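You operate a simulated robot arm through the tools that you are given. There is no shell and no other tool.

The job below is to be done with a simulated robot arm. You get a single attempt, and the scene is never put back.

Task
Take the long insert off the rail, brush away the dust, and slide the short insert to the dusted end.
Fine: long insert on the bench top; red brush, stood back after; the short one goes up to the stop at the brushed end. Set down upright: red brush. What is to be rubbed or washed off counts as gone when no trace of it is left.
Where things are to end (x, y in the base frame): white insert within 60 mm of [480, 540].

Only the result counts: the job must be done as asked and must still hold three seconds after the hand-in. Knocking over, shifting, dropping, spilling or breaking anything else fails it.

Robot
A 6-joint arm with a two-finger gripper, fixed in place. Base frame: the origin is on the floor under the middle of its stand, x ahead of it, y to its left, z up; the work surface is at about z = 860. Units: mm, degrees, N and s.
It reaches about 1298 mm from its shoulder. Its first joint turns from -149.0 to 149.0 degrees. Payload 1.57 kg.
Tool frame: the origin (TCP) lies between the finger pads and is the grasp point; the fingertips stand 21 mm ahead of it; z points along the fingers, y is the line along which they close. The gripper opens to 70 mm; its body begins 50 mm behind the TCP.
Orientation is that of the tool frame in the base frame, as a unit quaternion [x, y, z, w]. With the fingers straight down and closing along the base's y, the tool's x points along the base's -x, its y along +y and its z along -z.

Tools
- The arm moves only by the tool send_rows. Its argument "series" is one flat list of numbers, 6 for each row, row after row: the shift along the tool's x, y, z in mm, then the turn, a rotation vector about the tool's x, y, z in degrees. In form: [x, y, z, ax, ay, az, x, y, z, ax, ay, az, ...]. A call has 1 to 20 rows; each row shifts and turns the commanded pose from where the row before left it, along the tool's axes as they then stand. "gripper" is the finger opening in mm, from 0 to 70, set as the call begins (left out, the last holds). A row lasts 0.2 s, in which the tool goes at most 50 mm and 8.6 degrees; a call with a longer step from one row to the next is refused whole, and so is a gripper value outside its range. A pose out of reach is approached as far as the arm can. The call stops where the force on the tool passes 40 N (or 10 N more than at its start, if that is more) or the arm is blocked; 0.2 s more then pass. Each finger travels about 103.7 mm/s and halts on what it meets, pressing with about 30 N; the grip force reading is that of the motor and also rises with nothing between the fingers. The clock runs only during rows and for 0.2 s after the last one: add rows that do not move to give the fingers time. It gives the time, the measured TCP pose, the force on the tool (base axes), the opening and the grip force at its end, in the units of the frame above (readings bear some noise), with the torque about the TCP (base axes, N m) and any sound that the robot's microphone picked up.
- Cameras (640 x 400 px; columns grow to the right, rows downward): "scene" is fixed at [401.2, -650.6, 1594.9]; the picture's right is [0.99, -0.17, 0.00], its down [-0.09, -0.53, -0.85] and it looks along [0.14, 0.83, -0.53] (base axes); focal length 311 px, centre (320, 200). "wrist" rides on the gripper at [79, 4, -81] in the tool frame; the picture's right is [-0.05, 1.00, 0.00], its down [-0.67, -0.04, -0.74] and it looks along [-0.74, -0.04, 0.67] (tool axes); focal length 256 px, centre (320, 200). There is no depth. A picture from a camera that has moved, and an enlarged one, comes with that camera's place and axes in the base frame and with its lens.
- snapshot(camera): a new picture of that camera. No time passes.
- slide_trunk(by): slides the trunk up (or, below 0, down) by that many mm; the arm rides with it, the base frame stays. It gives what a move gives, with no picture.
- close_up(camera, box): a new picture of the part [left, top, right, bottom] of that camera's present view, enlarged. No time passes.
- hand_in(): hands the job in; it is judged then, once.

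Nothing tells you positions but the pictures and the camera data. Unless the task says otherwise, let go and move clear before handing in.

The tools are called after "Request:" as name(argument=value, ...) on one line, values as JSON. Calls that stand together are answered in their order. send_rows: Moves the arm, as the interface text tells. Its arguments: {"type":"object","properties":{"series":{"type":"array","items":{"type":"number"}},"gripper":{"type":"number"}},"required":["series"]} The other tools are called the same way: slide_trunk (by) moves the trunk up or down; snapshot (camera) takes a picture; close_up (camera, box) takes an enlarged picture of a part of a camera's view; hand_in () hands the job in.

At the start:

```text
time_s: 0.0
position: [656.6, 418.5, 1161.1]
tcp_rot: [-0.001, 1.0, 0.0, 0.0]
force: [-0.1, -1.0, -0.1]
torque: [0.01, 0.01, 0.03]
grip_width: 70.1
gripper_force: 0.1
trunk travel left (down, up): [-843.0, 127.0]
```

scene: 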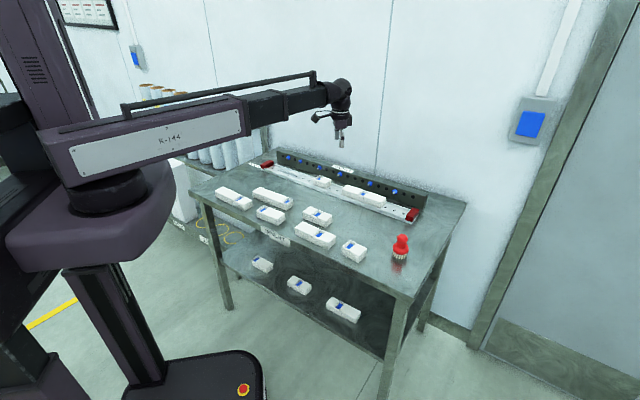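
wrist: 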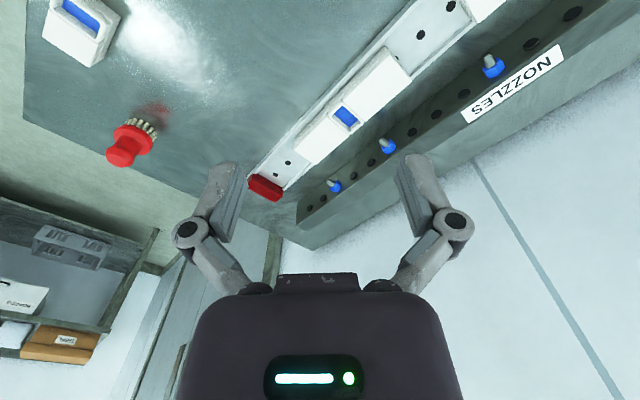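

I see a bench with a rail carrying two white inserts (a short one and a long one) between red stops, a red brush standing near the bench's right end, and several other inserts lying on the bench. I'll look closer before moving.

Request:
close_up(camera="scene", box=[240, 140, 440, 265])

Request:
close_up(camera="scene", box=[180, 140, 340, 240])

Request:
close_up(camera="wrist", box=[220, 0, 540, 200])

Request:
close_up(camera="scene", box=[340, 170, 440, 270])

```text
3.20 times, centred on (340, 202) of scene
camera zoom: at [401.2, -650.6, 1594.9], right [0.99, -0.17, 0.0], down [-0.09, -0.53, -0.85], along [0.14, 0.83, -0.53], focal length 996 px, centre (256, 192)
```

zoom: 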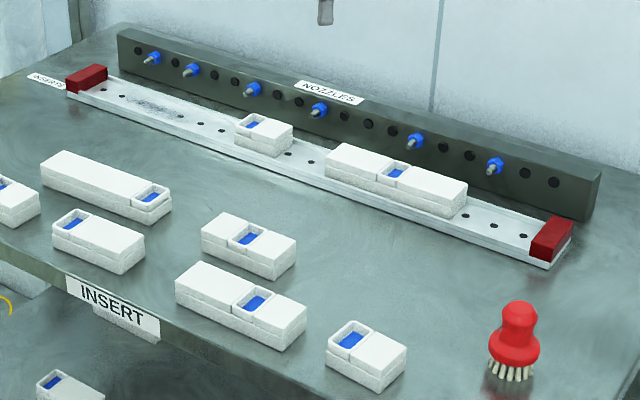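

```text
4.00 times, centred on (260, 190) of scene
camera zoom: at [401.2, -650.6, 1594.9], right [0.99, -0.17, 0.0], down [-0.09, -0.53, -0.85], along [0.14, 0.83, -0.53], focal length 1244 px, centre (560, 240)
```

zoom: 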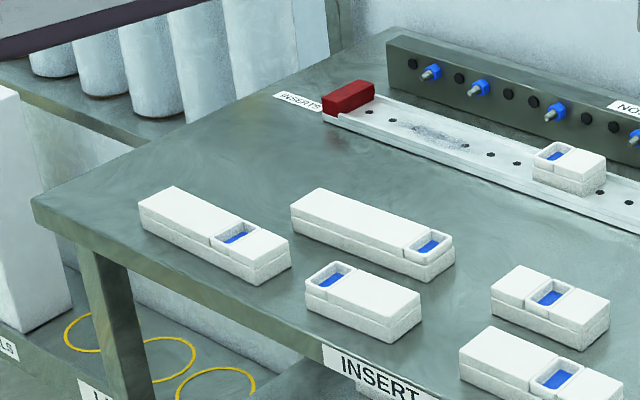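

```text
2.00 times, centred on (380, 100) of wrist
camera zoom: at [577.7, 423.3, 1242.5], right [0.05, 1.0, 0.0], down [0.67, -0.04, 0.74], along [0.74, -0.04, -0.67], focal length 512 px, centre (200, 400)
```

zoom: 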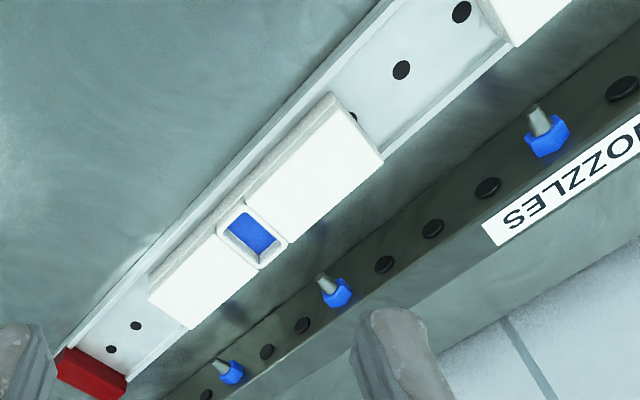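

```text
4.00 times, centred on (390, 220) of scene
camera zoom: at [401.2, -650.6, 1594.9], right [0.99, -0.17, 0.0], down [-0.09, -0.53, -0.85], along [0.14, 0.83, -0.53], focal length 1244 px, centre (40, 120)
```

zoom: 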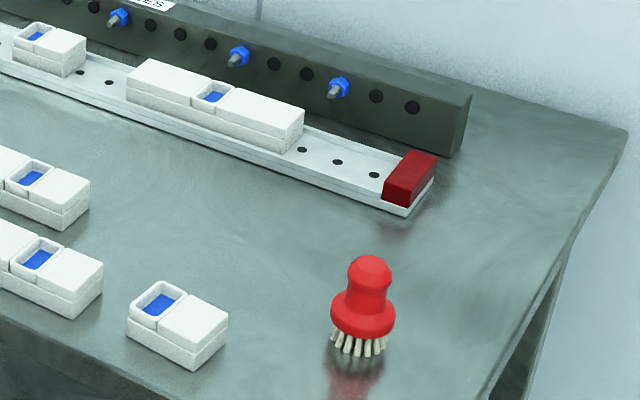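

I take the rail to run diagonally from a left stop near (380, 861) to a right stop near (939, 295), with dust near (484, 789) and the brush near (812, 110). I'll tilt the wrist so its camera looks straight down to measure all of this properly.

Request:
send_rows(series=[0, 0, 0, 0, 8, 0, 0, 0, 0, 0, 8, 0, 0, 0, 0, 0, 8, 0, 0, 0, 0, 0, 8, 0, 0, 0, 0, 0, 8, 0, 0, 0, 0, 0, 8, 0])

Request:
snapshot(camera="wrist")

Request:
snapshot(camera="scene")

```text
time_s: 1.4
position: [653.7, 423.1, 1187.8]
tcp_rot: [0.002, 0.965, 0.008, -0.263]
force: [0.5, 0.6, -0.1]
torque: [-0.02, 0.02, -0.01]
grip_width: 69.7
gripper_force: 0.0
out of reach, approached as far as the arm can: row 2, 3, 4, 5, 6
trunk travel left (down, up): [-843.0, 127.0]
```

```text
taken
camera wrist: at [627.0, 426.5, 1297.3], right [0.05, 1.0, -0.01], down [0.95, -0.05, 0.3], along [0.3, -0.03, -0.95], focal length 256 px, centre (320, 200)
```

wrist: 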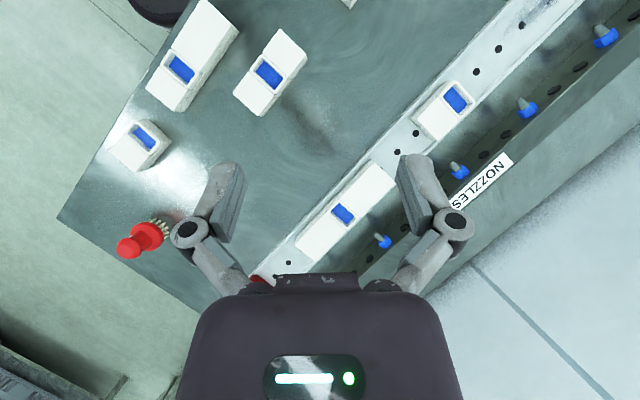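

```text
taken
```

scene: 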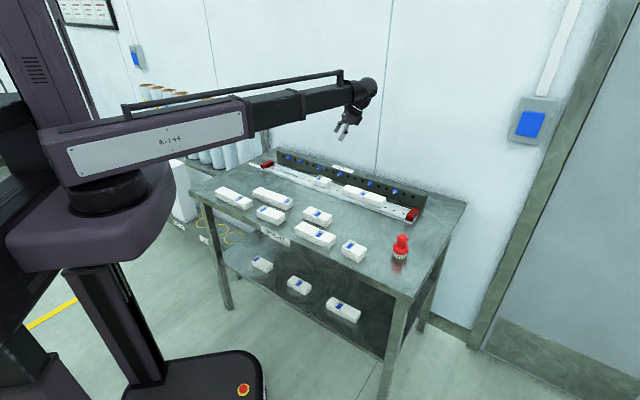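

The wrist reached its tilt limit at about 30 degrees, but the long insert measures near (772, 455) and the short one near (621, 598). I'll undo the tilt step by step and check how the commanded pose behaves.

Request:
send_rows(series=[0, 0, 0, 0, -8, 0, 0, 0, 0, 0, -8, 0, 0, 0, 0, 0, -8, 0])

```text
time_s: 2.2
position: [653.0, 423.4, 1163.8]
tcp_rot: [0.004, 0.998, 0.008, -0.055]
force: [-0.2, 0.1, -0.1]
torque: [0.02, 0.0, -0.02]
grip_width: 70.1
gripper_force: 0.2
out of reach, approached as far as the arm can: row 1, 2, 3
trunk travel left (down, up): [-843.0, 127.0]
```

The commanded pose follows the reached pose, so I need about 6 degrees more to get vertical. Then I'll yaw 45 degrees so the fingers close across the rail, and move to look along it.

Request:
send_rows(series=[0, 0, 0, 0.9, -6.3, -0.46, 0, 0, 0, 0, 0, 7.5, 0, 0, 0, 0, 0, 7.5, 0, 0, 0, 0, 0, 7.5, 0, 0, 0, 0, 0, 7.5, 0, 0, 0, 0, 0, 7.5, 0, 0, 0, 0, 0, 7.5, 42, 27, 8, 0, 0, 0, 42, 27, 8, 0, 0, 0, 42, 27, 8, 0, 0, 0, 42, 27, 8, 0, 0, 0])

Request:
snapshot(camera="wrist")

Request:
snapshot(camera="scene")

```text
refused: row 8 steps farther than a row can; nothing moved
```

```text
taken
camera wrist: at [584.1, 426.8, 1252.2], right [0.06, 1.0, 0.01], down [0.74, -0.05, 0.67], along [0.67, -0.03, -0.74], focal length 256 px, centre (320, 200)
```

wrist: 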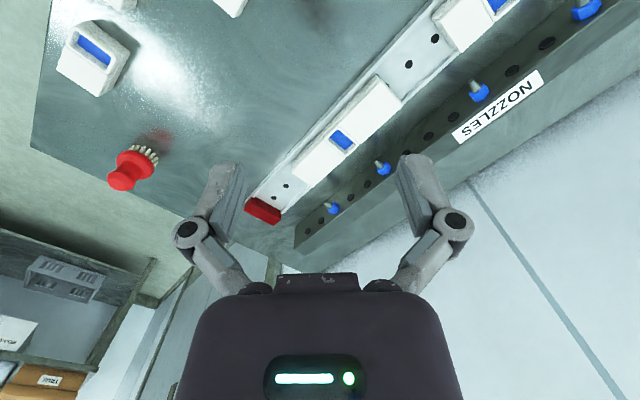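

```text
taken
```

scene: 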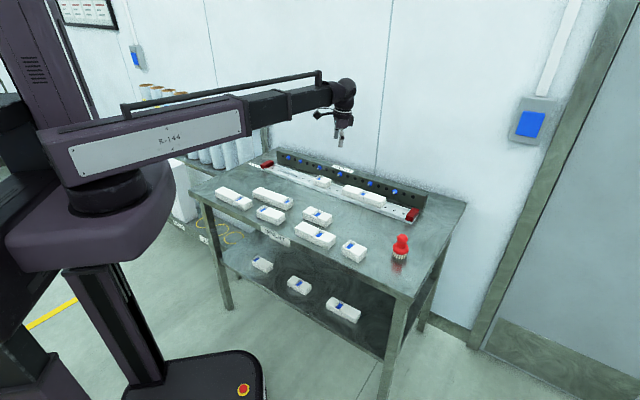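

The step was a touch over 50 mm so nothing moved; I'll use shorter steps for the same motion.

Request:
send_rows(series=[0, 0, 0, 0.9, -6.3, -0.46, 0, 0, 0, 0, 0, 7.5, 0, 0, 0, 0, 0, 7.5, 0, 0, 0, 0, 0, 7.5, 0, 0, 0, 0, 0, 7.5, 0, 0, 0, 0, 0, 7.5, 0, 0, 0, 0, 0, 7.5, 33, 22, 6, 0, 0, 0, 33, 22, 6, 0, 0, 0, 33, 22, 6, 0, 0, 0, 33, 22, 6, 0, 0, 0, 33, 22, 6, 0, 0, 0])

Request:
snapshot(camera="wrist")

Request:
snapshot(camera="scene")

```text
time_s: 4.8
position: [614.7, 618.4, 1160.8]
tcp_rot: [0.382, 0.924, -0.001, -0.001]
force: [0.2, -0.6, -0.3]
torque: [-0.05, -0.03, -0.03]
grip_width: 70.0
gripper_force: 0.0
out of reach, approached as far as the arm can: row 8, 9, 10, 11, 12
trunk travel left (down, up): [-843.0, 127.0]
```

```text
taken
camera wrist: at [561.8, 677.7, 1242.1], right [0.74, 0.67, 0.0], down [0.45, -0.49, 0.74], along [0.5, -0.56, -0.67], focal length 256 px, centre (320, 200)
```

wrist: 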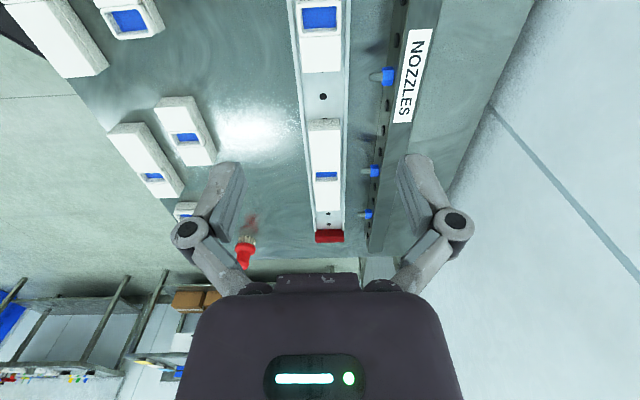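

```text
taken
```

scene: 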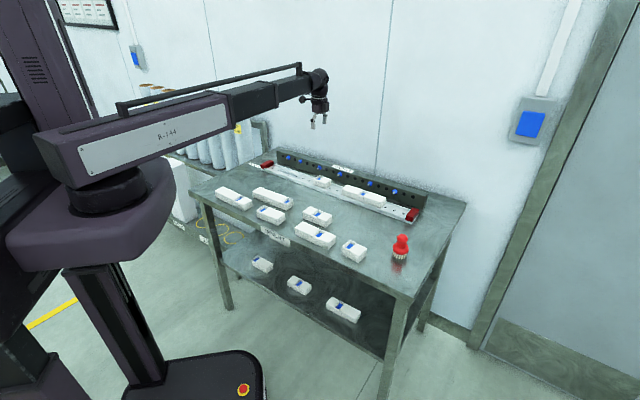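

The camera now looks down the rail: long insert ahead, short insert nearer, and it seems the arm can't pitch below this height, so the trunk must come down. I'll look closer first and lower the trunk a little to see how the arm follows.

Request:
close_up(camera="wrist", box=[220, 0, 460, 150])

Request:
close_up(camera="wrist", box=[240, 110, 432, 260])

Request:
slide_trunk(by=-100)

Request:
snapshot(camera="scene")

```text
2.67 times, centred on (340, 75) of wrist
camera zoom: at [561.8, 677.7, 1242.1], right [0.74, 0.67, 0.0], down [0.45, -0.49, 0.74], along [0.5, -0.56, -0.67], focal length 683 px, centre (267, 533)
```

zoom: 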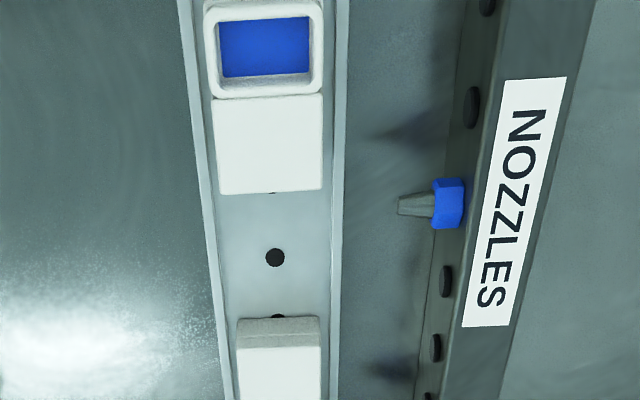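

```text
2.67 times, centred on (336, 185) of wrist
camera zoom: at [561.8, 677.7, 1242.1], right [0.74, 0.67, 0.0], down [0.45, -0.49, 0.74], along [0.5, -0.56, -0.67], focal length 683 px, centre (277, 240)
```

zoom: 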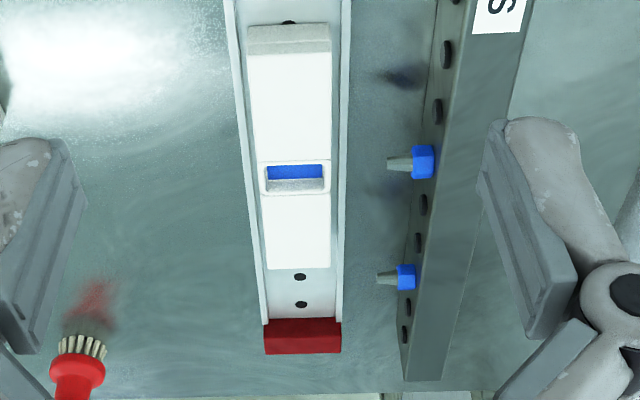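

```text
time_s: 6.1
position: [615.9, 616.3, 1062.4]
tcp_rot: [0.383, 0.924, -0.001, -0.001]
force: [-0.3, -0.5, 0.5]
torque: [-0.05, -0.01, 0.03]
grip_width: 70.0
gripper_force: 0.1
trunk travel left (down, up): [-743.0, 227.0]
```

```text
taken
```

scene: 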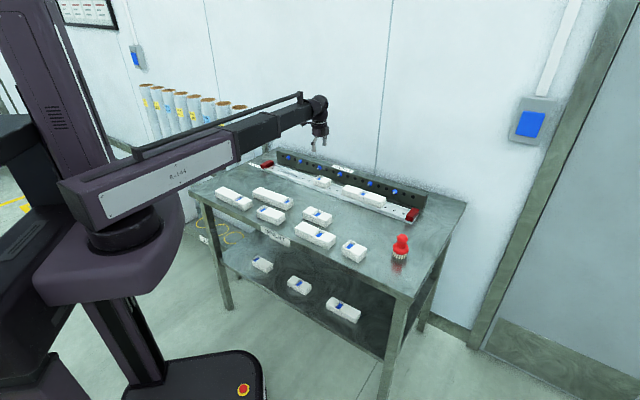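

The arm rides with the trunk, so height comes from the trunk plus upward boom pitch; I place the long insert's centre near (779, 454), about 193 mm long and 50 mm wide, at -45 degrees. I'll move above it while raising the arm, then lower the trunk to get vertical range.

Request:
send_rows(series=[-38.5, 0, -25, 0, 0, 0, -38.5, 0, -25, 0, 0, 0, -38.5, 0, -25, 0, 0, 0, -38.5, 0, -25, 0, 0, 0, -38.5, 0, -25, 0, 0, 0, -38.5, 0, -25, 0, 0, 0])

Request:
slide_trunk(by=-150)

Request:
snapshot(camera="scene")

Request:
snapshot(camera="wrist")

```text
time_s: 7.5
position: [778.7, 453.0, 1061.9]
tcp_rot: [0.383, 0.924, 0.0, -0.002]
force: [-0.6, -0.6, -0.2]
torque: [-0.01, 0.03, 0.01]
grip_width: 69.9
gripper_force: 0.1
out of reach, approached as far as the arm can: row 1, 2, 3, 4, 5, 6
trunk travel left (down, up): [-743.0, 227.0]
```

```text
time_s: 9.3
position: [779.8, 453.6, 911.4]
tcp_rot: [0.383, 0.924, -0.001, 0.0]
force: [0.0, 0.2, -0.2]
torque: [-0.02, 0.01, -0.01]
grip_width: 70.0
gripper_force: 0.0
trunk travel left (down, up): [-593.0, 377.0]
```

```text
taken
```

scene: 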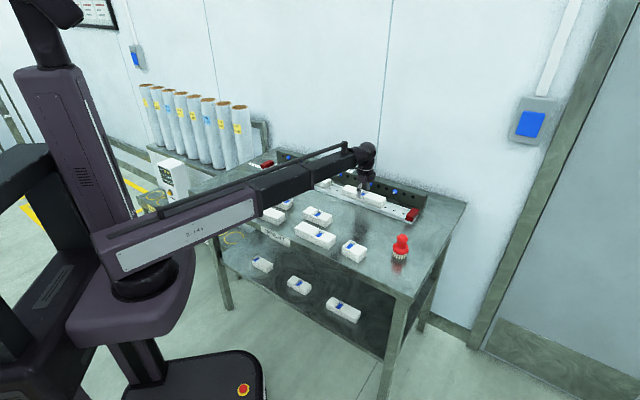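

```text
taken
camera wrist: at [726.6, 513.5, 992.6], right [0.74, 0.67, 0.0], down [0.45, -0.5, 0.74], along [0.5, -0.55, -0.67], focal length 256 px, centre (320, 200)
```

wrist: 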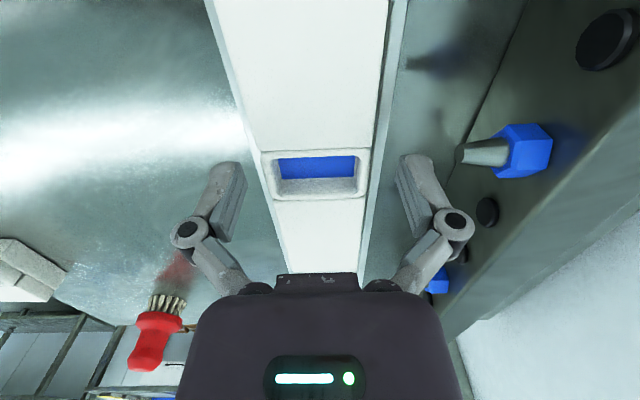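

The trunk alone sets the height: the arm did not follow my vertical rows, and the tool is now at z≈911 with the fingers straddling the long insert. I'll inspect closely how deep the fingertips are relative to the insert and the rail lips.

Request:
close_up(camera="wrist", box=[160, 100, 480, 300])

Request:
close_up(camera="scene", box=[325, 130, 437, 200])

Request:
close_up(camera="scene", box=[330, 160, 426, 260])

```text
2.00 times, centred on (320, 200) of wrist
camera zoom: at [726.6, 513.5, 992.6], right [0.74, 0.67, 0.0], down [0.45, -0.5, 0.74], along [0.5, -0.55, -0.67], focal length 512 px, centre (320, 200)
```

zoom: 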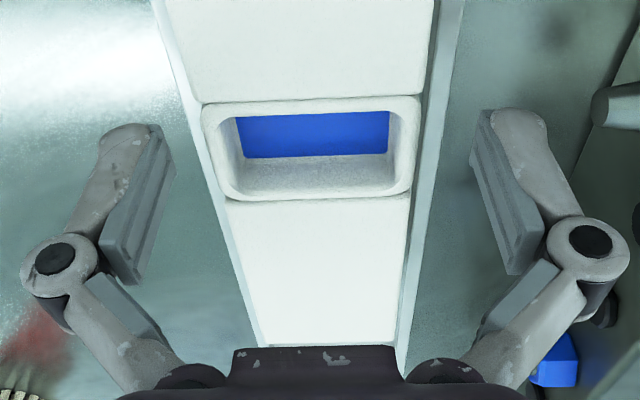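

```text
5.71 times, centred on (381, 165) of scene
camera zoom: at [401.2, -650.6, 1594.9], right [0.99, -0.17, 0.0], down [-0.09, -0.53, -0.85], along [0.14, 0.83, -0.53], focal length 1778 px, centre (-29, 400)
```

zoom: 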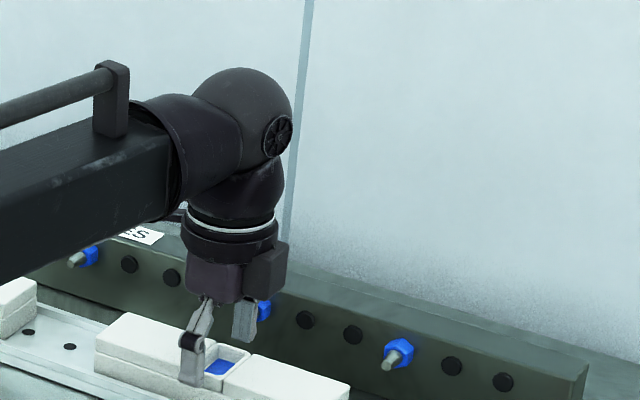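

```text
4.00 times, centred on (378, 210) of scene
camera zoom: at [401.2, -650.6, 1594.9], right [0.99, -0.17, 0.0], down [-0.09, -0.53, -0.85], along [0.14, 0.83, -0.53], focal length 1244 px, centre (88, 160)
```

zoom: 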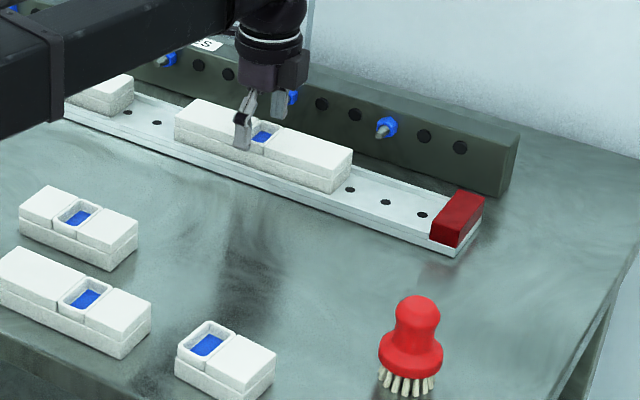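

Request:
close_up(camera="scene", box=[368, 178, 424, 213])

Request:
close_up(camera="scene", box=[418, 180, 466, 230])

Request:
close_up(camera="scene", box=[366, 225, 414, 265])

```text
11.43 times, centred on (396, 196) of scene
camera zoom: at [401.2, -650.6, 1594.9], right [0.99, -0.17, 0.0], down [-0.09, -0.53, -0.85], along [0.14, 0.83, -0.53], focal length 3556 px, centre (-549, 251)
```

zoom: 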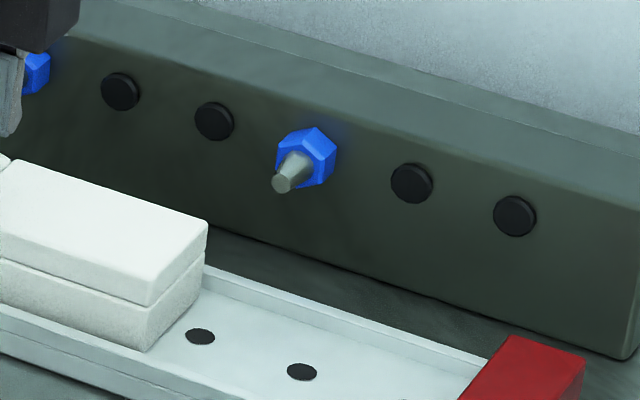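

```text
8.00 times, centred on (442, 205) of scene
camera zoom: at [401.2, -650.6, 1594.9], right [0.99, -0.17, 0.0], down [-0.09, -0.53, -0.85], along [0.14, 0.83, -0.53], focal length 2489 px, centre (-656, 160)
```

zoom: 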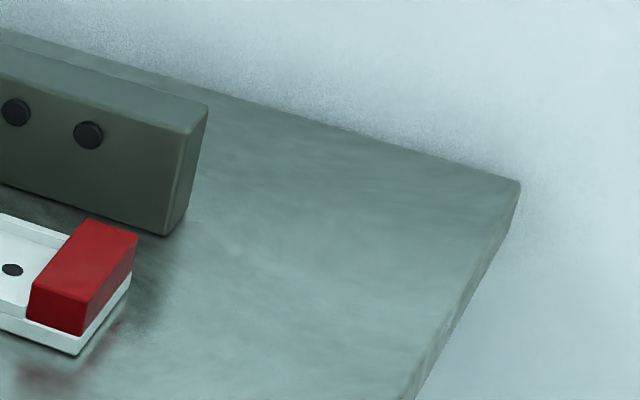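

```text
10.00 times, centred on (390, 245) of scene
camera zoom: at [401.2, -650.6, 1594.9], right [0.99, -0.17, 0.0], down [-0.09, -0.53, -0.85], along [0.14, 0.83, -0.53], focal length 3111 px, centre (-380, -250)
```

zoom: 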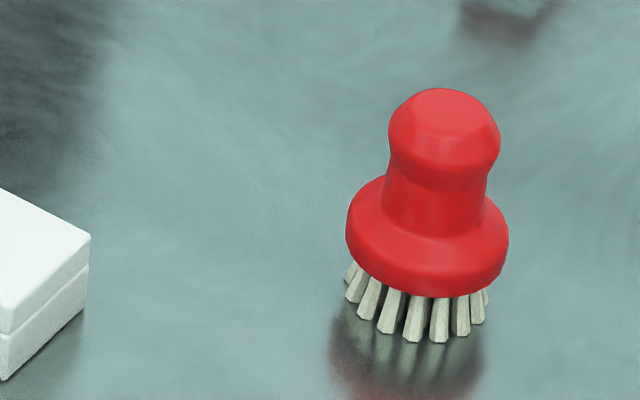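

The insert top looks to be near z≈898 with rail lips near z≈873, and the insert is about 2 mm off-centre between the fingers and its window about 7 mm further along. I'll make that small shift and lower the trunk 12 mm so the fingertips sit just above the lips.

Request:
send_rows(series=[-7, -2, 0, 0, 0, 0, 0, 0, 0, 0, 0, 0])

Request:
slide_trunk(by=-12)

Request:
close_up(camera="wrist", box=[160, 100, 480, 300])

Request:
close_up(camera="scene", box=[330, 170, 410, 220])

```text
time_s: 9.9
position: [783.3, 448.2, 913.0]
tcp_rot: [0.383, 0.924, 0.0, -0.001]
force: [0.2, -0.2, 0.1]
torque: [0.01, -0.02, 0.0]
grip_width: 70.1
gripper_force: 0.0
trunk travel left (down, up): [-593.0, 377.0]
```

```text
time_s: 10.5
position: [782.1, 447.2, 901.5]
tcp_rot: [0.382, 0.924, -0.001, -0.001]
force: [-0.1, -0.2, -0.1]
torque: [-0.03, 0.02, -0.02]
grip_width: 70.0
gripper_force: 0.0
trunk travel left (down, up): [-581.0, 389.0]
```

```text
2.00 times, centred on (320, 200) of wrist
camera zoom: at [730.1, 507.1, 980.6], right [0.74, 0.67, 0.0], down [0.45, -0.5, 0.74], along [0.5, -0.55, -0.67], focal length 512 px, centre (320, 200)
```

zoom: 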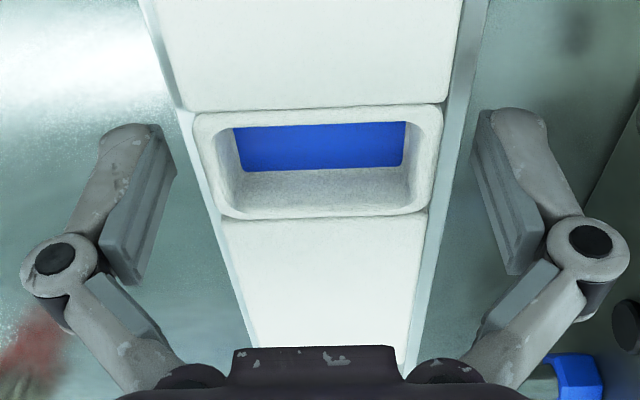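

```text
8.00 times, centred on (370, 195) of scene
camera zoom: at [401.2, -650.6, 1594.9], right [0.99, -0.17, 0.0], down [-0.09, -0.53, -0.85], along [0.14, 0.83, -0.53], focal length 2489 px, centre (-80, 240)
```

zoom: 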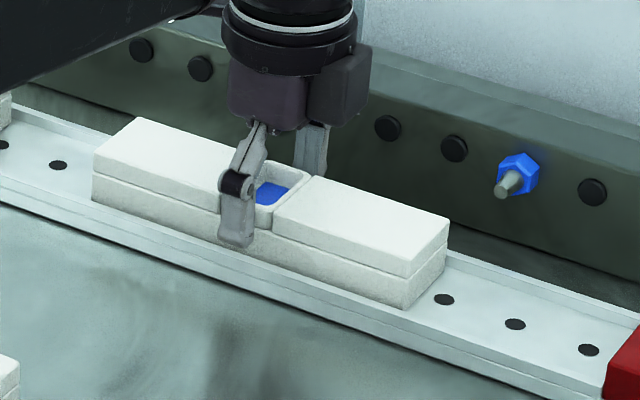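

The fingertips overlap the insert's side but only by roughly 10 mm, so I'll lower 3 mm more, staying above the lips, then close on it.

Request:
slide_trunk(by=-3)

Request:
send_rows(series=[0, 0, 0, 0, 0, 0, 0, 0, 0, 0, 0, 0, 0, 0, 0, 0, 0, 0], gripper=40)

Request:
close_up(camera="wrist", box=[160, 100, 480, 300])

Request:
close_up(camera="scene", box=[330, 170, 410, 220])

```text
time_s: 11.0
position: [783.6, 447.0, 895.6]
tcp_rot: [0.383, 0.924, -0.001, 0.0]
force: [1.0, -0.6, 0.3]
torque: [0.01, 0.08, -0.03]
grip_width: 69.7
gripper_force: 0.0
trunk travel left (down, up): [-578.0, 392.0]
```

```text
time_s: 11.8
position: [782.7, 447.2, 897.4]
tcp_rot: [0.383, 0.924, -0.001, 0.0]
force: [-1.0, 0.5, 1.7]
torque: [-0.03, 0.02, 0.02]
grip_width: 49.7
gripper_force: 30.3
trunk travel left (down, up): [-578.0, 392.0]
```

```text
2.00 times, centred on (320, 200) of wrist
camera zoom: at [729.9, 507.1, 977.8], right [0.74, 0.67, 0.0], down [0.45, -0.5, 0.74], along [0.5, -0.55, -0.67], focal length 512 px, centre (320, 200)
```

zoom: 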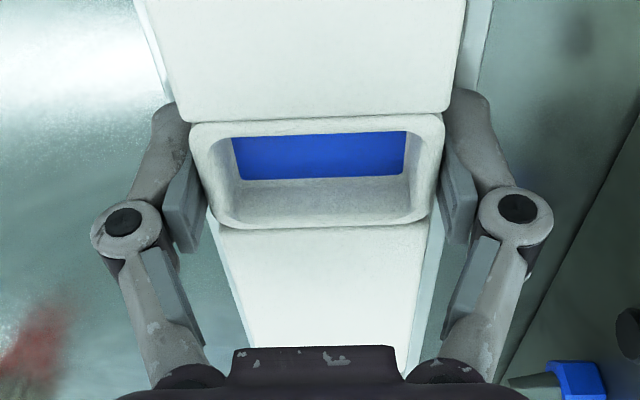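

```text
8.00 times, centred on (370, 195) of scene
camera zoom: at [401.2, -650.6, 1594.9], right [0.99, -0.17, 0.0], down [-0.09, -0.53, -0.85], along [0.14, 0.83, -0.53], focal length 2489 px, centre (-80, 240)
```

zoom: 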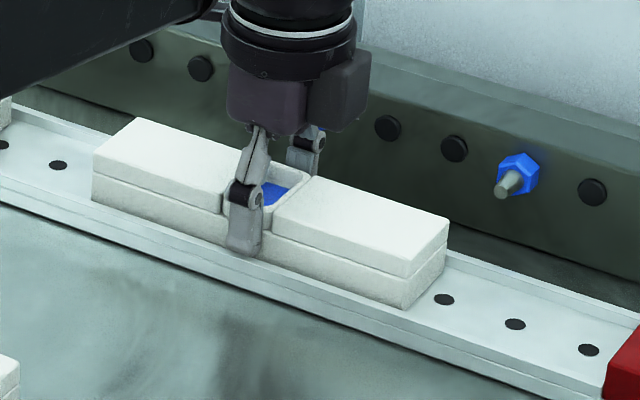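

The gripper holds the long insert at 49.7 mm opening and 30 N. I'll lift gently by 15 mm and check force and pictures.

Request:
slide_trunk(by=15)

Request:
close_up(camera="scene", box=[330, 170, 410, 220])

Request:
close_up(camera="wrist", box=[160, 100, 480, 300])

```text
time_s: 12.4
position: [783.2, 447.7, 912.2]
tcp_rot: [0.383, 0.924, -0.001, -0.001]
force: [0.6, -1.0, -3.5]
torque: [0.0, -0.01, 0.02]
grip_width: 49.9
gripper_force: 29.7
trunk travel left (down, up): [-593.0, 377.0]
```

```text
8.00 times, centred on (370, 195) of scene
camera zoom: at [401.2, -650.6, 1594.9], right [0.99, -0.17, 0.0], down [-0.09, -0.53, -0.85], along [0.14, 0.83, -0.53], focal length 2489 px, centre (-80, 240)
```

zoom: 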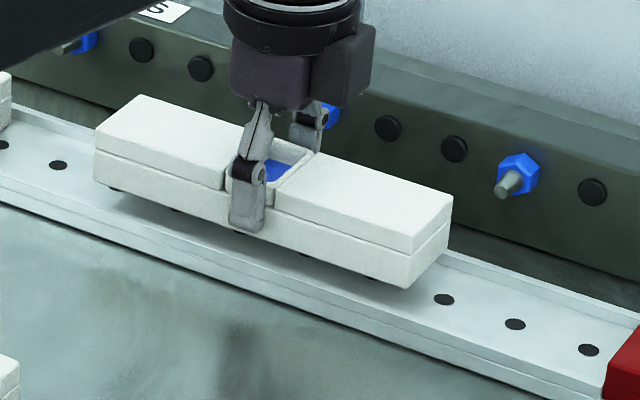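

```text
2.00 times, centred on (320, 200) of wrist
camera zoom: at [730.5, 507.4, 992.2], right [0.74, 0.67, 0.0], down [0.45, -0.5, 0.74], along [0.5, -0.55, -0.67], focal length 512 px, centre (320, 200)
```

zoom: 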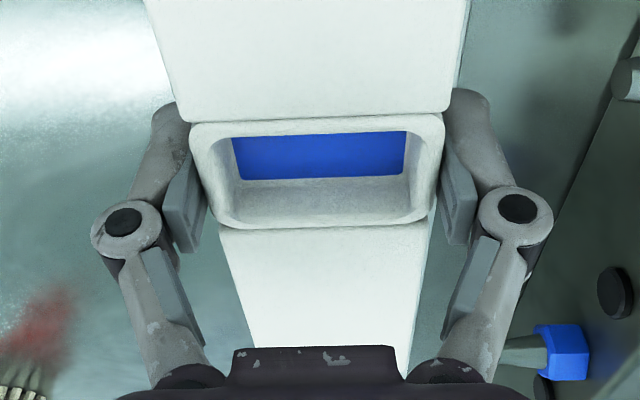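

The insert is lifted (about 3.5 N weight). I'll raise it another 75 mm and carry it to about (501, 560), between the front row of inserts and the rail.

Request:
slide_trunk(by=75)

Request:
send_rows(series=[20.4, -8.6, 0, 0, 0, 0, 20.4, -8.6, 0, 0, 0, 0, 20.4, -8.6, 0, 0, 0, 0, 20.4, -8.6, 0, 0, 0, 0, 20.4, -8.6, 0, 0, 0, 0, 20.4, -8.6, 0, 0, 0, 0, 20.4, -8.6, 0, 0, 0, 0, 20.4, -8.6, 0, 0, 0, 0, 20.4, -8.6, 0, 0, 0, 0, 20.4, -8.6, 0, 0, 0, 0, 20.4, -8.6, 0, 0, 0, 0, 20.4, -8.6, 0, 0, 0, 0, 20.4, -8.6, 0, 0, 0, 0, 20.4, -8.6, 0, 0, 0, 0])

Request:
snapshot(camera="scene")

Request:
snapshot(camera="wrist")

```text
time_s: 13.6
position: [782.2, 447.4, 987.8]
tcp_rot: [0.383, 0.924, -0.001, -0.001]
force: [0.1, -0.1, -3.1]
torque: [-0.01, -0.03, 0.0]
grip_width: 49.7
gripper_force: 30.4
trunk travel left (down, up): [-668.0, 302.0]
```

```text
time_s: 16.6
position: [494.6, 563.7, 986.7]
tcp_rot: [0.382, 0.924, -0.001, 0.0]
force: [0.0, 0.1, -2.9]
torque: [0.02, -0.01, 0.01]
grip_width: 49.8
gripper_force: 29.6
trunk travel left (down, up): [-668.0, 302.0]
```

```text
taken
```

scene: 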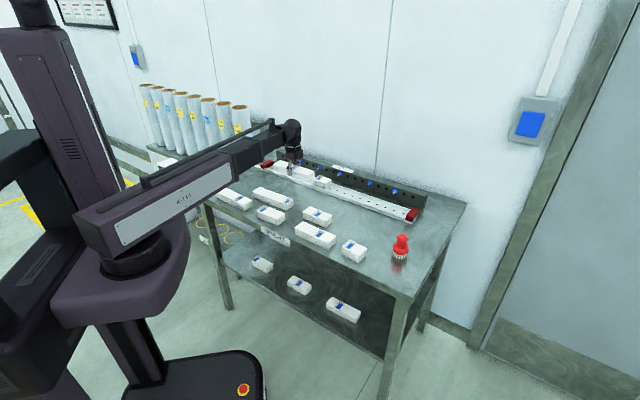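

```text
taken
camera wrist: at [442.8, 623.8, 1067.4], right [0.74, 0.67, 0.0], down [0.45, -0.5, 0.74], along [0.5, -0.55, -0.67], focal length 256 px, centre (320, 200)
```

wrist: 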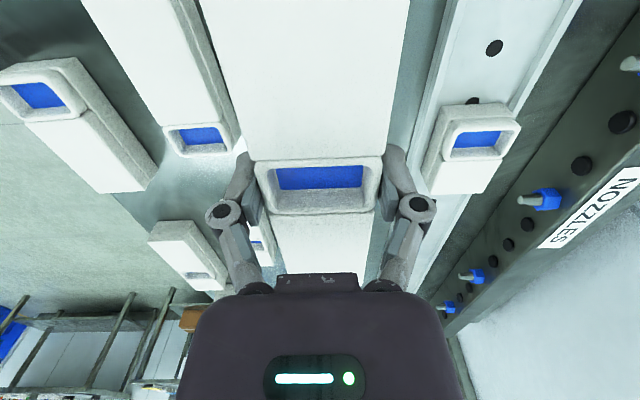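

The held insert lines up with a clear strip between the front row and the rail. I'll lower it most of the way, then feel for contact in small steps.

Request:
slide_trunk(by=-88)

Request:
slide_trunk(by=-3)

Request:
close_up(camera="scene", box=[240, 150, 340, 215])

```text
time_s: 17.8
position: [495.5, 565.5, 897.4]
tcp_rot: [0.383, 0.924, -0.001, 0.0]
force: [-0.7, -0.5, -3.6]
torque: [-0.03, 0.0, -0.01]
grip_width: 49.9
gripper_force: 29.7
trunk travel left (down, up): [-580.0, 390.0]
```

```text
time_s: 18.3
position: [495.6, 565.3, 896.4]
tcp_rot: [0.383, 0.924, 0.0, -0.001]
force: [-1.1, -0.9, -3.5]
torque: [0.0, -0.03, 0.01]
grip_width: 49.8
gripper_force: 30.5
trunk travel left (down, up): [-577.0, 393.0]
```

```text
6.15 times, centred on (290, 182) of scene
camera zoom: at [401.2, -650.6, 1594.9], right [0.99, -0.17, 0.0], down [-0.09, -0.53, -0.85], along [0.14, 0.83, -0.53], focal length 1915 px, centre (505, 308)
```

zoom: 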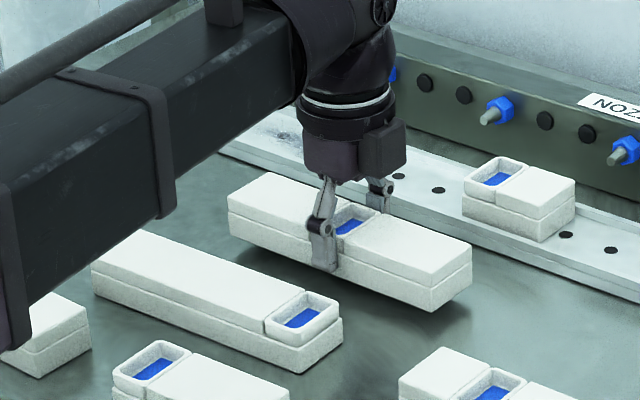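

Still hanging freely just above the bench. I'll continue in small steps.

Request:
slide_trunk(by=-3)

Request:
slide_trunk(by=-2)

```text
time_s: 18.8
position: [495.0, 565.0, 892.6]
tcp_rot: [0.384, 0.923, 0.0, 0.001]
force: [-0.2, -0.2, -2.9]
torque: [0.01, -0.03, 0.02]
grip_width: 49.8
gripper_force: 29.8
trunk travel left (down, up): [-574.0, 396.0]
```

```text
time_s: 19.3
position: [495.4, 564.5, 891.4]
tcp_rot: [0.382, 0.924, -0.001, 0.0]
force: [0.9, -0.2, -4.0]
torque: [0.0, 0.01, -0.01]
grip_width: 49.6
gripper_force: 30.1
trunk travel left (down, up): [-572.0, 398.0]
```

Request:
slide_trunk(by=-1)

Request:
slide_trunk(by=-1)

Request:
close_up(camera="scene", box=[270, 165, 320, 205])

```text
time_s: 19.9
position: [495.2, 562.9, 890.5]
tcp_rot: [0.383, 0.924, -0.001, 0.0]
force: [0.8, -0.3, -4.1]
torque: [0.0, -0.01, -0.02]
grip_width: 49.8
gripper_force: 29.9
trunk travel left (down, up): [-571.0, 399.0]
```

```text
time_s: 20.4
position: [495.5, 564.6, 889.4]
tcp_rot: [0.384, 0.923, -0.001, -0.001]
force: [0.3, 0.4, -3.2]
torque: [-0.05, -0.03, 0.0]
grip_width: 49.7
gripper_force: 30.0
trunk travel left (down, up): [-570.0, 400.0]
```

```text
10.00 times, centred on (295, 185) of scene
camera zoom: at [401.2, -650.6, 1594.9], right [0.99, -0.17, 0.0], down [-0.09, -0.53, -0.85], along [0.14, 0.83, -0.53], focal length 3111 px, centre (570, 350)
```

zoom: 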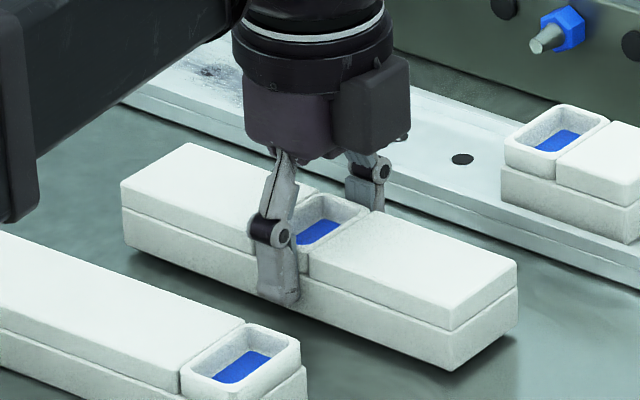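

Still hanging with a small shadow gap, so I'll keep going in 1 mm steps.

Request:
slide_trunk(by=-1)

Request:
slide_trunk(by=-1)

Request:
slide_trunk(by=-1)

```text
time_s: 20.9
position: [495.5, 563.5, 887.0]
tcp_rot: [0.383, 0.924, -0.001, -0.001]
force: [0.3, 0.6, -4.8]
torque: [0.0, 0.0, -0.03]
grip_width: 49.4
gripper_force: 30.2
trunk travel left (down, up): [-569.0, 401.0]
```

```text
time_s: 21.4
position: [496.0, 565.2, 886.6]
tcp_rot: [0.383, 0.924, -0.001, 0.0]
force: [0.3, 0.5, -4.6]
torque: [-0.02, 0.0, 0.02]
grip_width: 49.6
gripper_force: 30.2
trunk travel left (down, up): [-568.0, 402.0]
```

```text
time_s: 21.9
position: [494.9, 564.1, 886.7]
tcp_rot: [0.382, 0.924, 0.0, 0.0]
force: [0.3, -0.7, -4.0]
torque: [-0.05, -0.02, -0.01]
grip_width: 49.9
gripper_force: 30.3
trunk travel left (down, up): [-567.0, 403.0]
```

Request:
close_up(camera="scene", box=[280, 175, 320, 200])

Request:
slide_trunk(by=-1)

Request:
slide_trunk(by=-1)

```text
16.00 times, centred on (300, 188) of scene
camera zoom: at [401.2, -650.6, 1594.9], right [0.99, -0.17, 0.0], down [-0.09, -0.53, -0.85], along [0.14, 0.83, -0.53], focal length 4978 px, centre (640, 400)
```

zoom: 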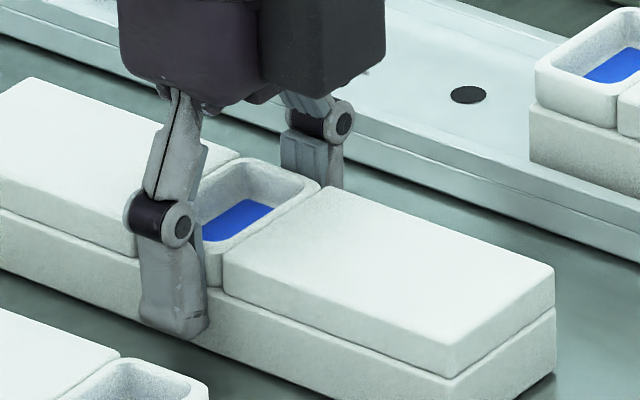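

```text
time_s: 22.4
position: [495.5, 564.4, 884.2]
tcp_rot: [0.383, 0.924, -0.001, -0.002]
force: [2.0, 0.8, 4.9]
torque: [-0.03, 0.15, -0.04]
grip_width: 49.9
gripper_force: 30.1
trunk travel left (down, up): [-566.0, 404.0]
```

```text
time_s: 22.9
position: [495.0, 563.1, 884.5]
tcp_rot: [0.383, 0.924, 0.0, 0.0]
force: [5.6, 6.1, 17.9]
torque: [0.13, -0.12, -0.01]
grip_width: 49.7
gripper_force: 30.1
trunk travel left (down, up): [-565.0, 405.0]
```

Contact with the bench at trunk -566 (so the rail floor is about z = 872). I'll ease off 1 mm, open the fingers and rise.

Request:
slide_trunk(by=1)

Request:
send_rows(series=[0, 0, 0, 0, 0, 0, 0, 0, 0, 0, 0, 0, 0, 0, 0, 0, 0, 0], gripper=64)

Request:
slide_trunk(by=120)

Request:
snapshot(camera="scene")

Request:
snapshot(camera="wrist")

```text
time_s: 23.4
position: [494.6, 564.1, 885.9]
tcp_rot: [0.383, 0.924, -0.001, -0.001]
force: [1.1, 1.0, 0.1]
torque: [0.14, -0.1, -0.06]
grip_width: 49.5
gripper_force: 30.0
trunk travel left (down, up): [-566.0, 404.0]
```

```text
time_s: 24.2
position: [496.0, 563.5, 884.2]
tcp_rot: [0.383, 0.924, -0.001, 0.0]
force: [0.4, -0.5, 0.1]
torque: [0.0, -0.01, 0.0]
grip_width: 64.1
gripper_force: 0.1
trunk travel left (down, up): [-566.0, 404.0]
```

```text
time_s: 25.7
position: [495.6, 564.9, 1005.6]
tcp_rot: [0.383, 0.924, -0.001, 0.0]
force: [0.6, 0.1, -0.1]
torque: [-0.01, -0.01, 0.02]
grip_width: 64.2
gripper_force: 0.1
trunk travel left (down, up): [-686.0, 284.0]
```

```text
taken
```

scene: 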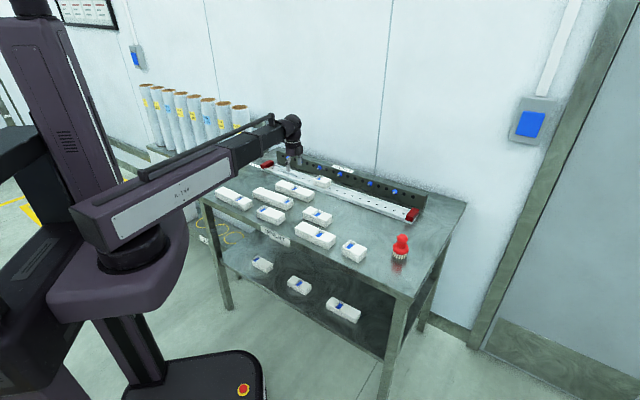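

```text
taken
camera wrist: at [443.0, 623.8, 1085.4], right [0.74, 0.67, 0.0], down [0.45, -0.5, 0.74], along [0.5, -0.55, -0.67], focal length 256 px, centre (320, 200)
```

wrist: 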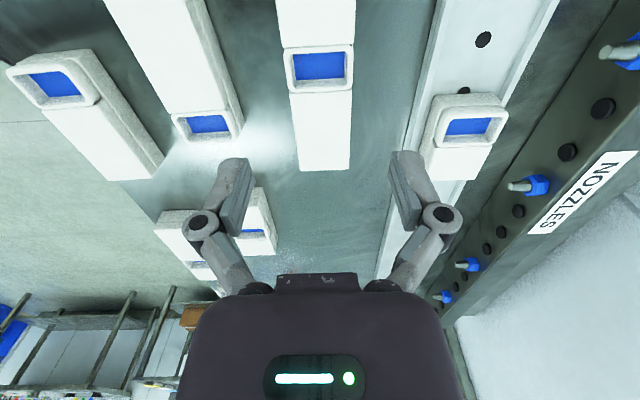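

The long insert now stands on the bench near (500, 560). Next is the brush, which I place near (814, 108); I'll move to look at it from above.

Request:
send_rows(series=[-41, -9.9, 0, 0, 0, 0, -41, -9.9, 0, 0, 0, 0, -41, -9.9, 0, 0, 0, 0, -41, -9.9, 0, 0, 0, 0, -41, -9.9, 0, 0, 0, 0, -41, -9.9, 0, 0, 0, 0, -41, -9.9, 0, 0, 0, 0, -41, -9.9, 0, 0, 0, 0, -41, -9.9, 0, 0, 0, 0, -41, -9.9, 0, 0, 0, 0], gripper=70)

Request:
snapshot(camera="wrist")

Request:
snapshot(camera="scene")

```text
time_s: 27.9
position: [715.7, 203.6, 1005.5]
tcp_rot: [0.383, 0.924, 0.0, -0.001]
force: [-0.2, -0.1, -0.1]
torque: [-0.01, -0.02, 0.0]
grip_width: 69.9
gripper_force: 0.1
trunk travel left (down, up): [-686.0, 284.0]
```

```text
taken
camera wrist: at [663.4, 262.7, 1085.5], right [0.74, 0.67, 0.0], down [0.45, -0.5, 0.74], along [0.5, -0.55, -0.67], focal length 256 px, centre (320, 200)
```

wrist: 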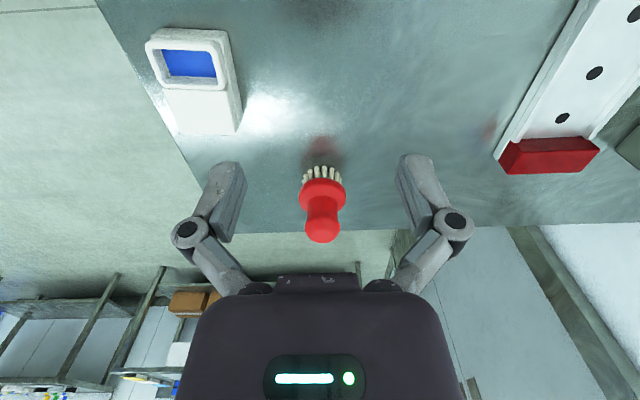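

```text
taken
```

scene: 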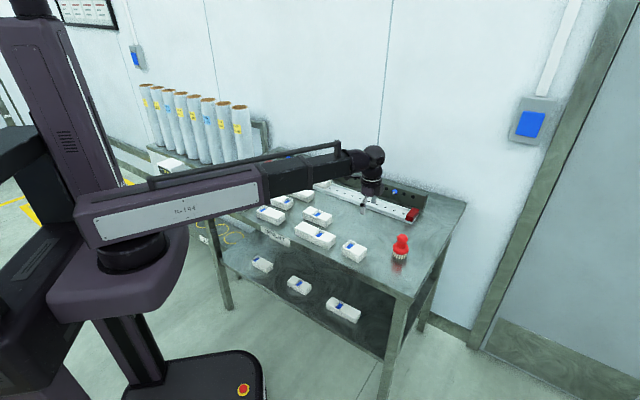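

Request:
send_rows(series=[-33.4, -0.75, 0, 0, 0, 0, -33.4, -0.75, 0, 0, 0, 0, -33.4, -0.75, 0, 0, 0, 0, -33.4, -0.75, 0, 0, 0, 0])

Request:
snapshot(camera="wrist")

Request:
close_up(camera="scene", box=[360, 200, 440, 270])

```text
time_s: 28.9
position: [808.5, 108.4, 1003.9]
tcp_rot: [0.383, 0.924, -0.001, -0.001]
force: [0.3, -0.3, 0.6]
torque: [-0.02, 0.04, 0.01]
grip_width: 70.0
gripper_force: 0.1
trunk travel left (down, up): [-686.0, 284.0]
```

```text
taken
camera wrist: at [756.7, 167.3, 1085.4], right [0.74, 0.67, 0.0], down [0.45, -0.5, 0.74], along [0.5, -0.55, -0.67], focal length 256 px, centre (320, 200)
```

wrist: 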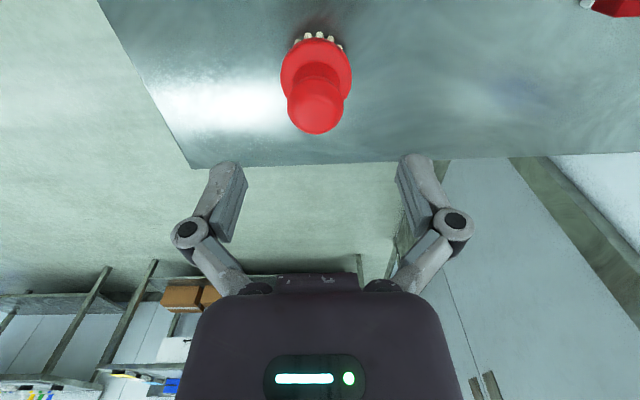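

```text
5.71 times, centred on (400, 235) of scene
camera zoom: at [401.2, -650.6, 1594.9], right [0.99, -0.17, 0.0], down [-0.09, -0.53, -0.85], along [0.14, 0.83, -0.53], focal length 1778 px, centre (-137, 0)
```

zoom: 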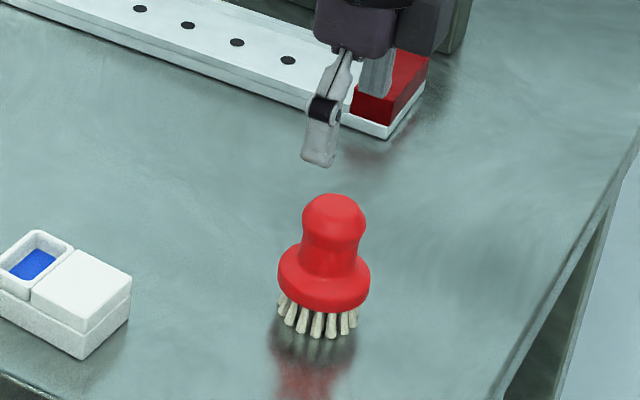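

The brush's knob sits roughly 3 mm ahead and 2.5 mm to one side of the tool axis, top near z≈943. I'll correct, lower partway and recheck before gripping.

Request:
send_rows(series=[-3, -2.5, 0, 0, 0, 0, 0, 0, 0, 0, 0, 0])

Request:
slide_trunk(by=-50)

Request:
snapshot(camera="wrist")

Request:
close_up(camera="scene", box=[360, 200, 440, 270])

```text
time_s: 29.5
position: [809.1, 104.2, 1005.4]
tcp_rot: [0.382, 0.924, 0.0, -0.001]
force: [0.2, 0.4, -0.2]
torque: [0.0, 0.0, -0.01]
grip_width: 69.9
gripper_force: 0.1
trunk travel left (down, up): [-686.0, 284.0]
```

```text
time_s: 30.4
position: [808.2, 103.4, 955.9]
tcp_rot: [0.383, 0.924, -0.001, 0.0]
force: [-1.1, -0.2, 0.2]
torque: [-0.02, 0.01, -0.01]
grip_width: 70.2
gripper_force: 0.0
trunk travel left (down, up): [-636.0, 334.0]
```

```text
taken
camera wrist: at [756.1, 163.3, 1035.6], right [0.74, 0.67, 0.0], down [0.45, -0.5, 0.74], along [0.5, -0.55, -0.67], focal length 256 px, centre (320, 200)
```

wrist: 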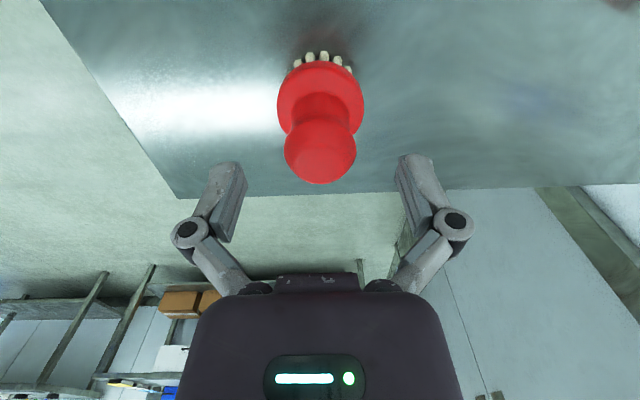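

```text
5.71 times, centred on (400, 235) of scene
camera zoom: at [401.2, -650.6, 1594.9], right [0.99, -0.17, 0.0], down [-0.09, -0.53, -0.85], along [0.14, 0.83, -0.53], focal length 1778 px, centre (-137, 0)
```

zoom: 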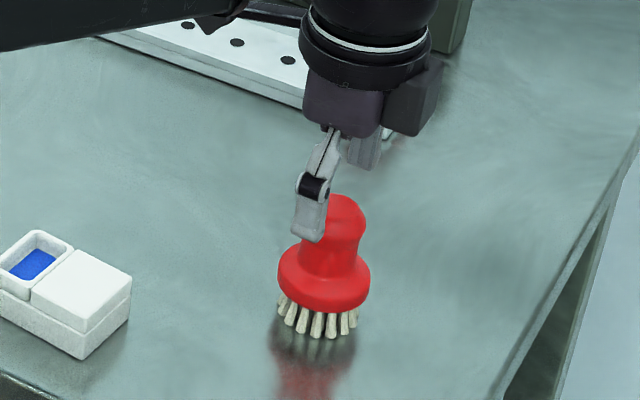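

The brush is centred between the fingers. I'll lower to z≈920 and close on the knob.

Request:
slide_trunk(by=-36)

Request:
close_up(camera="scene", box=[370, 210, 430, 262])

Request:
close_up(camera="wrist", box=[160, 100, 480, 300])

```text
time_s: 31.2
position: [808.3, 103.4, 918.2]
tcp_rot: [0.382, 0.924, 0.0, 0.0]
force: [0.3, -0.4, 1.0]
torque: [-0.01, 0.0, 0.02]
grip_width: 70.0
gripper_force: 0.0
trunk travel left (down, up): [-600.0, 370.0]
```

```text
7.69 times, centred on (400, 236) of scene
camera zoom: at [401.2, -650.6, 1594.9], right [0.99, -0.17, 0.0], down [-0.09, -0.53, -0.85], along [0.14, 0.83, -0.53], focal length 2393 px, centre (-295, -77)
```

zoom: 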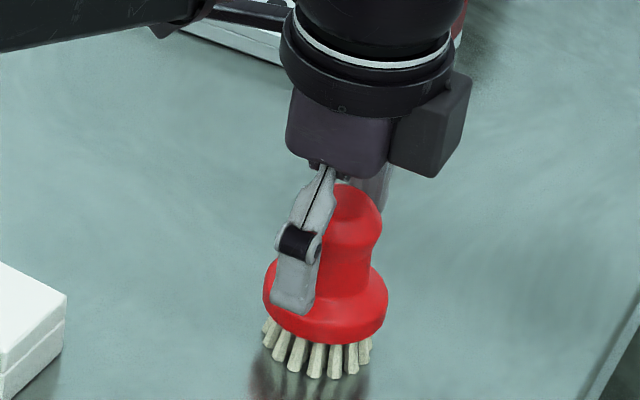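

```text
2.00 times, centred on (320, 200) of wrist
camera zoom: at [756.1, 163.3, 999.6], right [0.74, 0.67, 0.0], down [0.45, -0.5, 0.74], along [0.5, -0.55, -0.67], focal length 512 px, centre (320, 200)
```

zoom: 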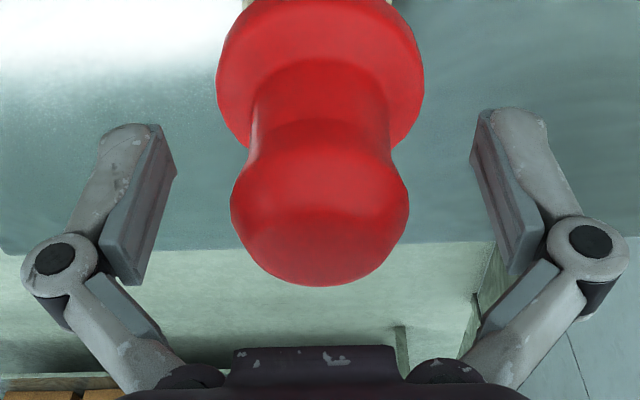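

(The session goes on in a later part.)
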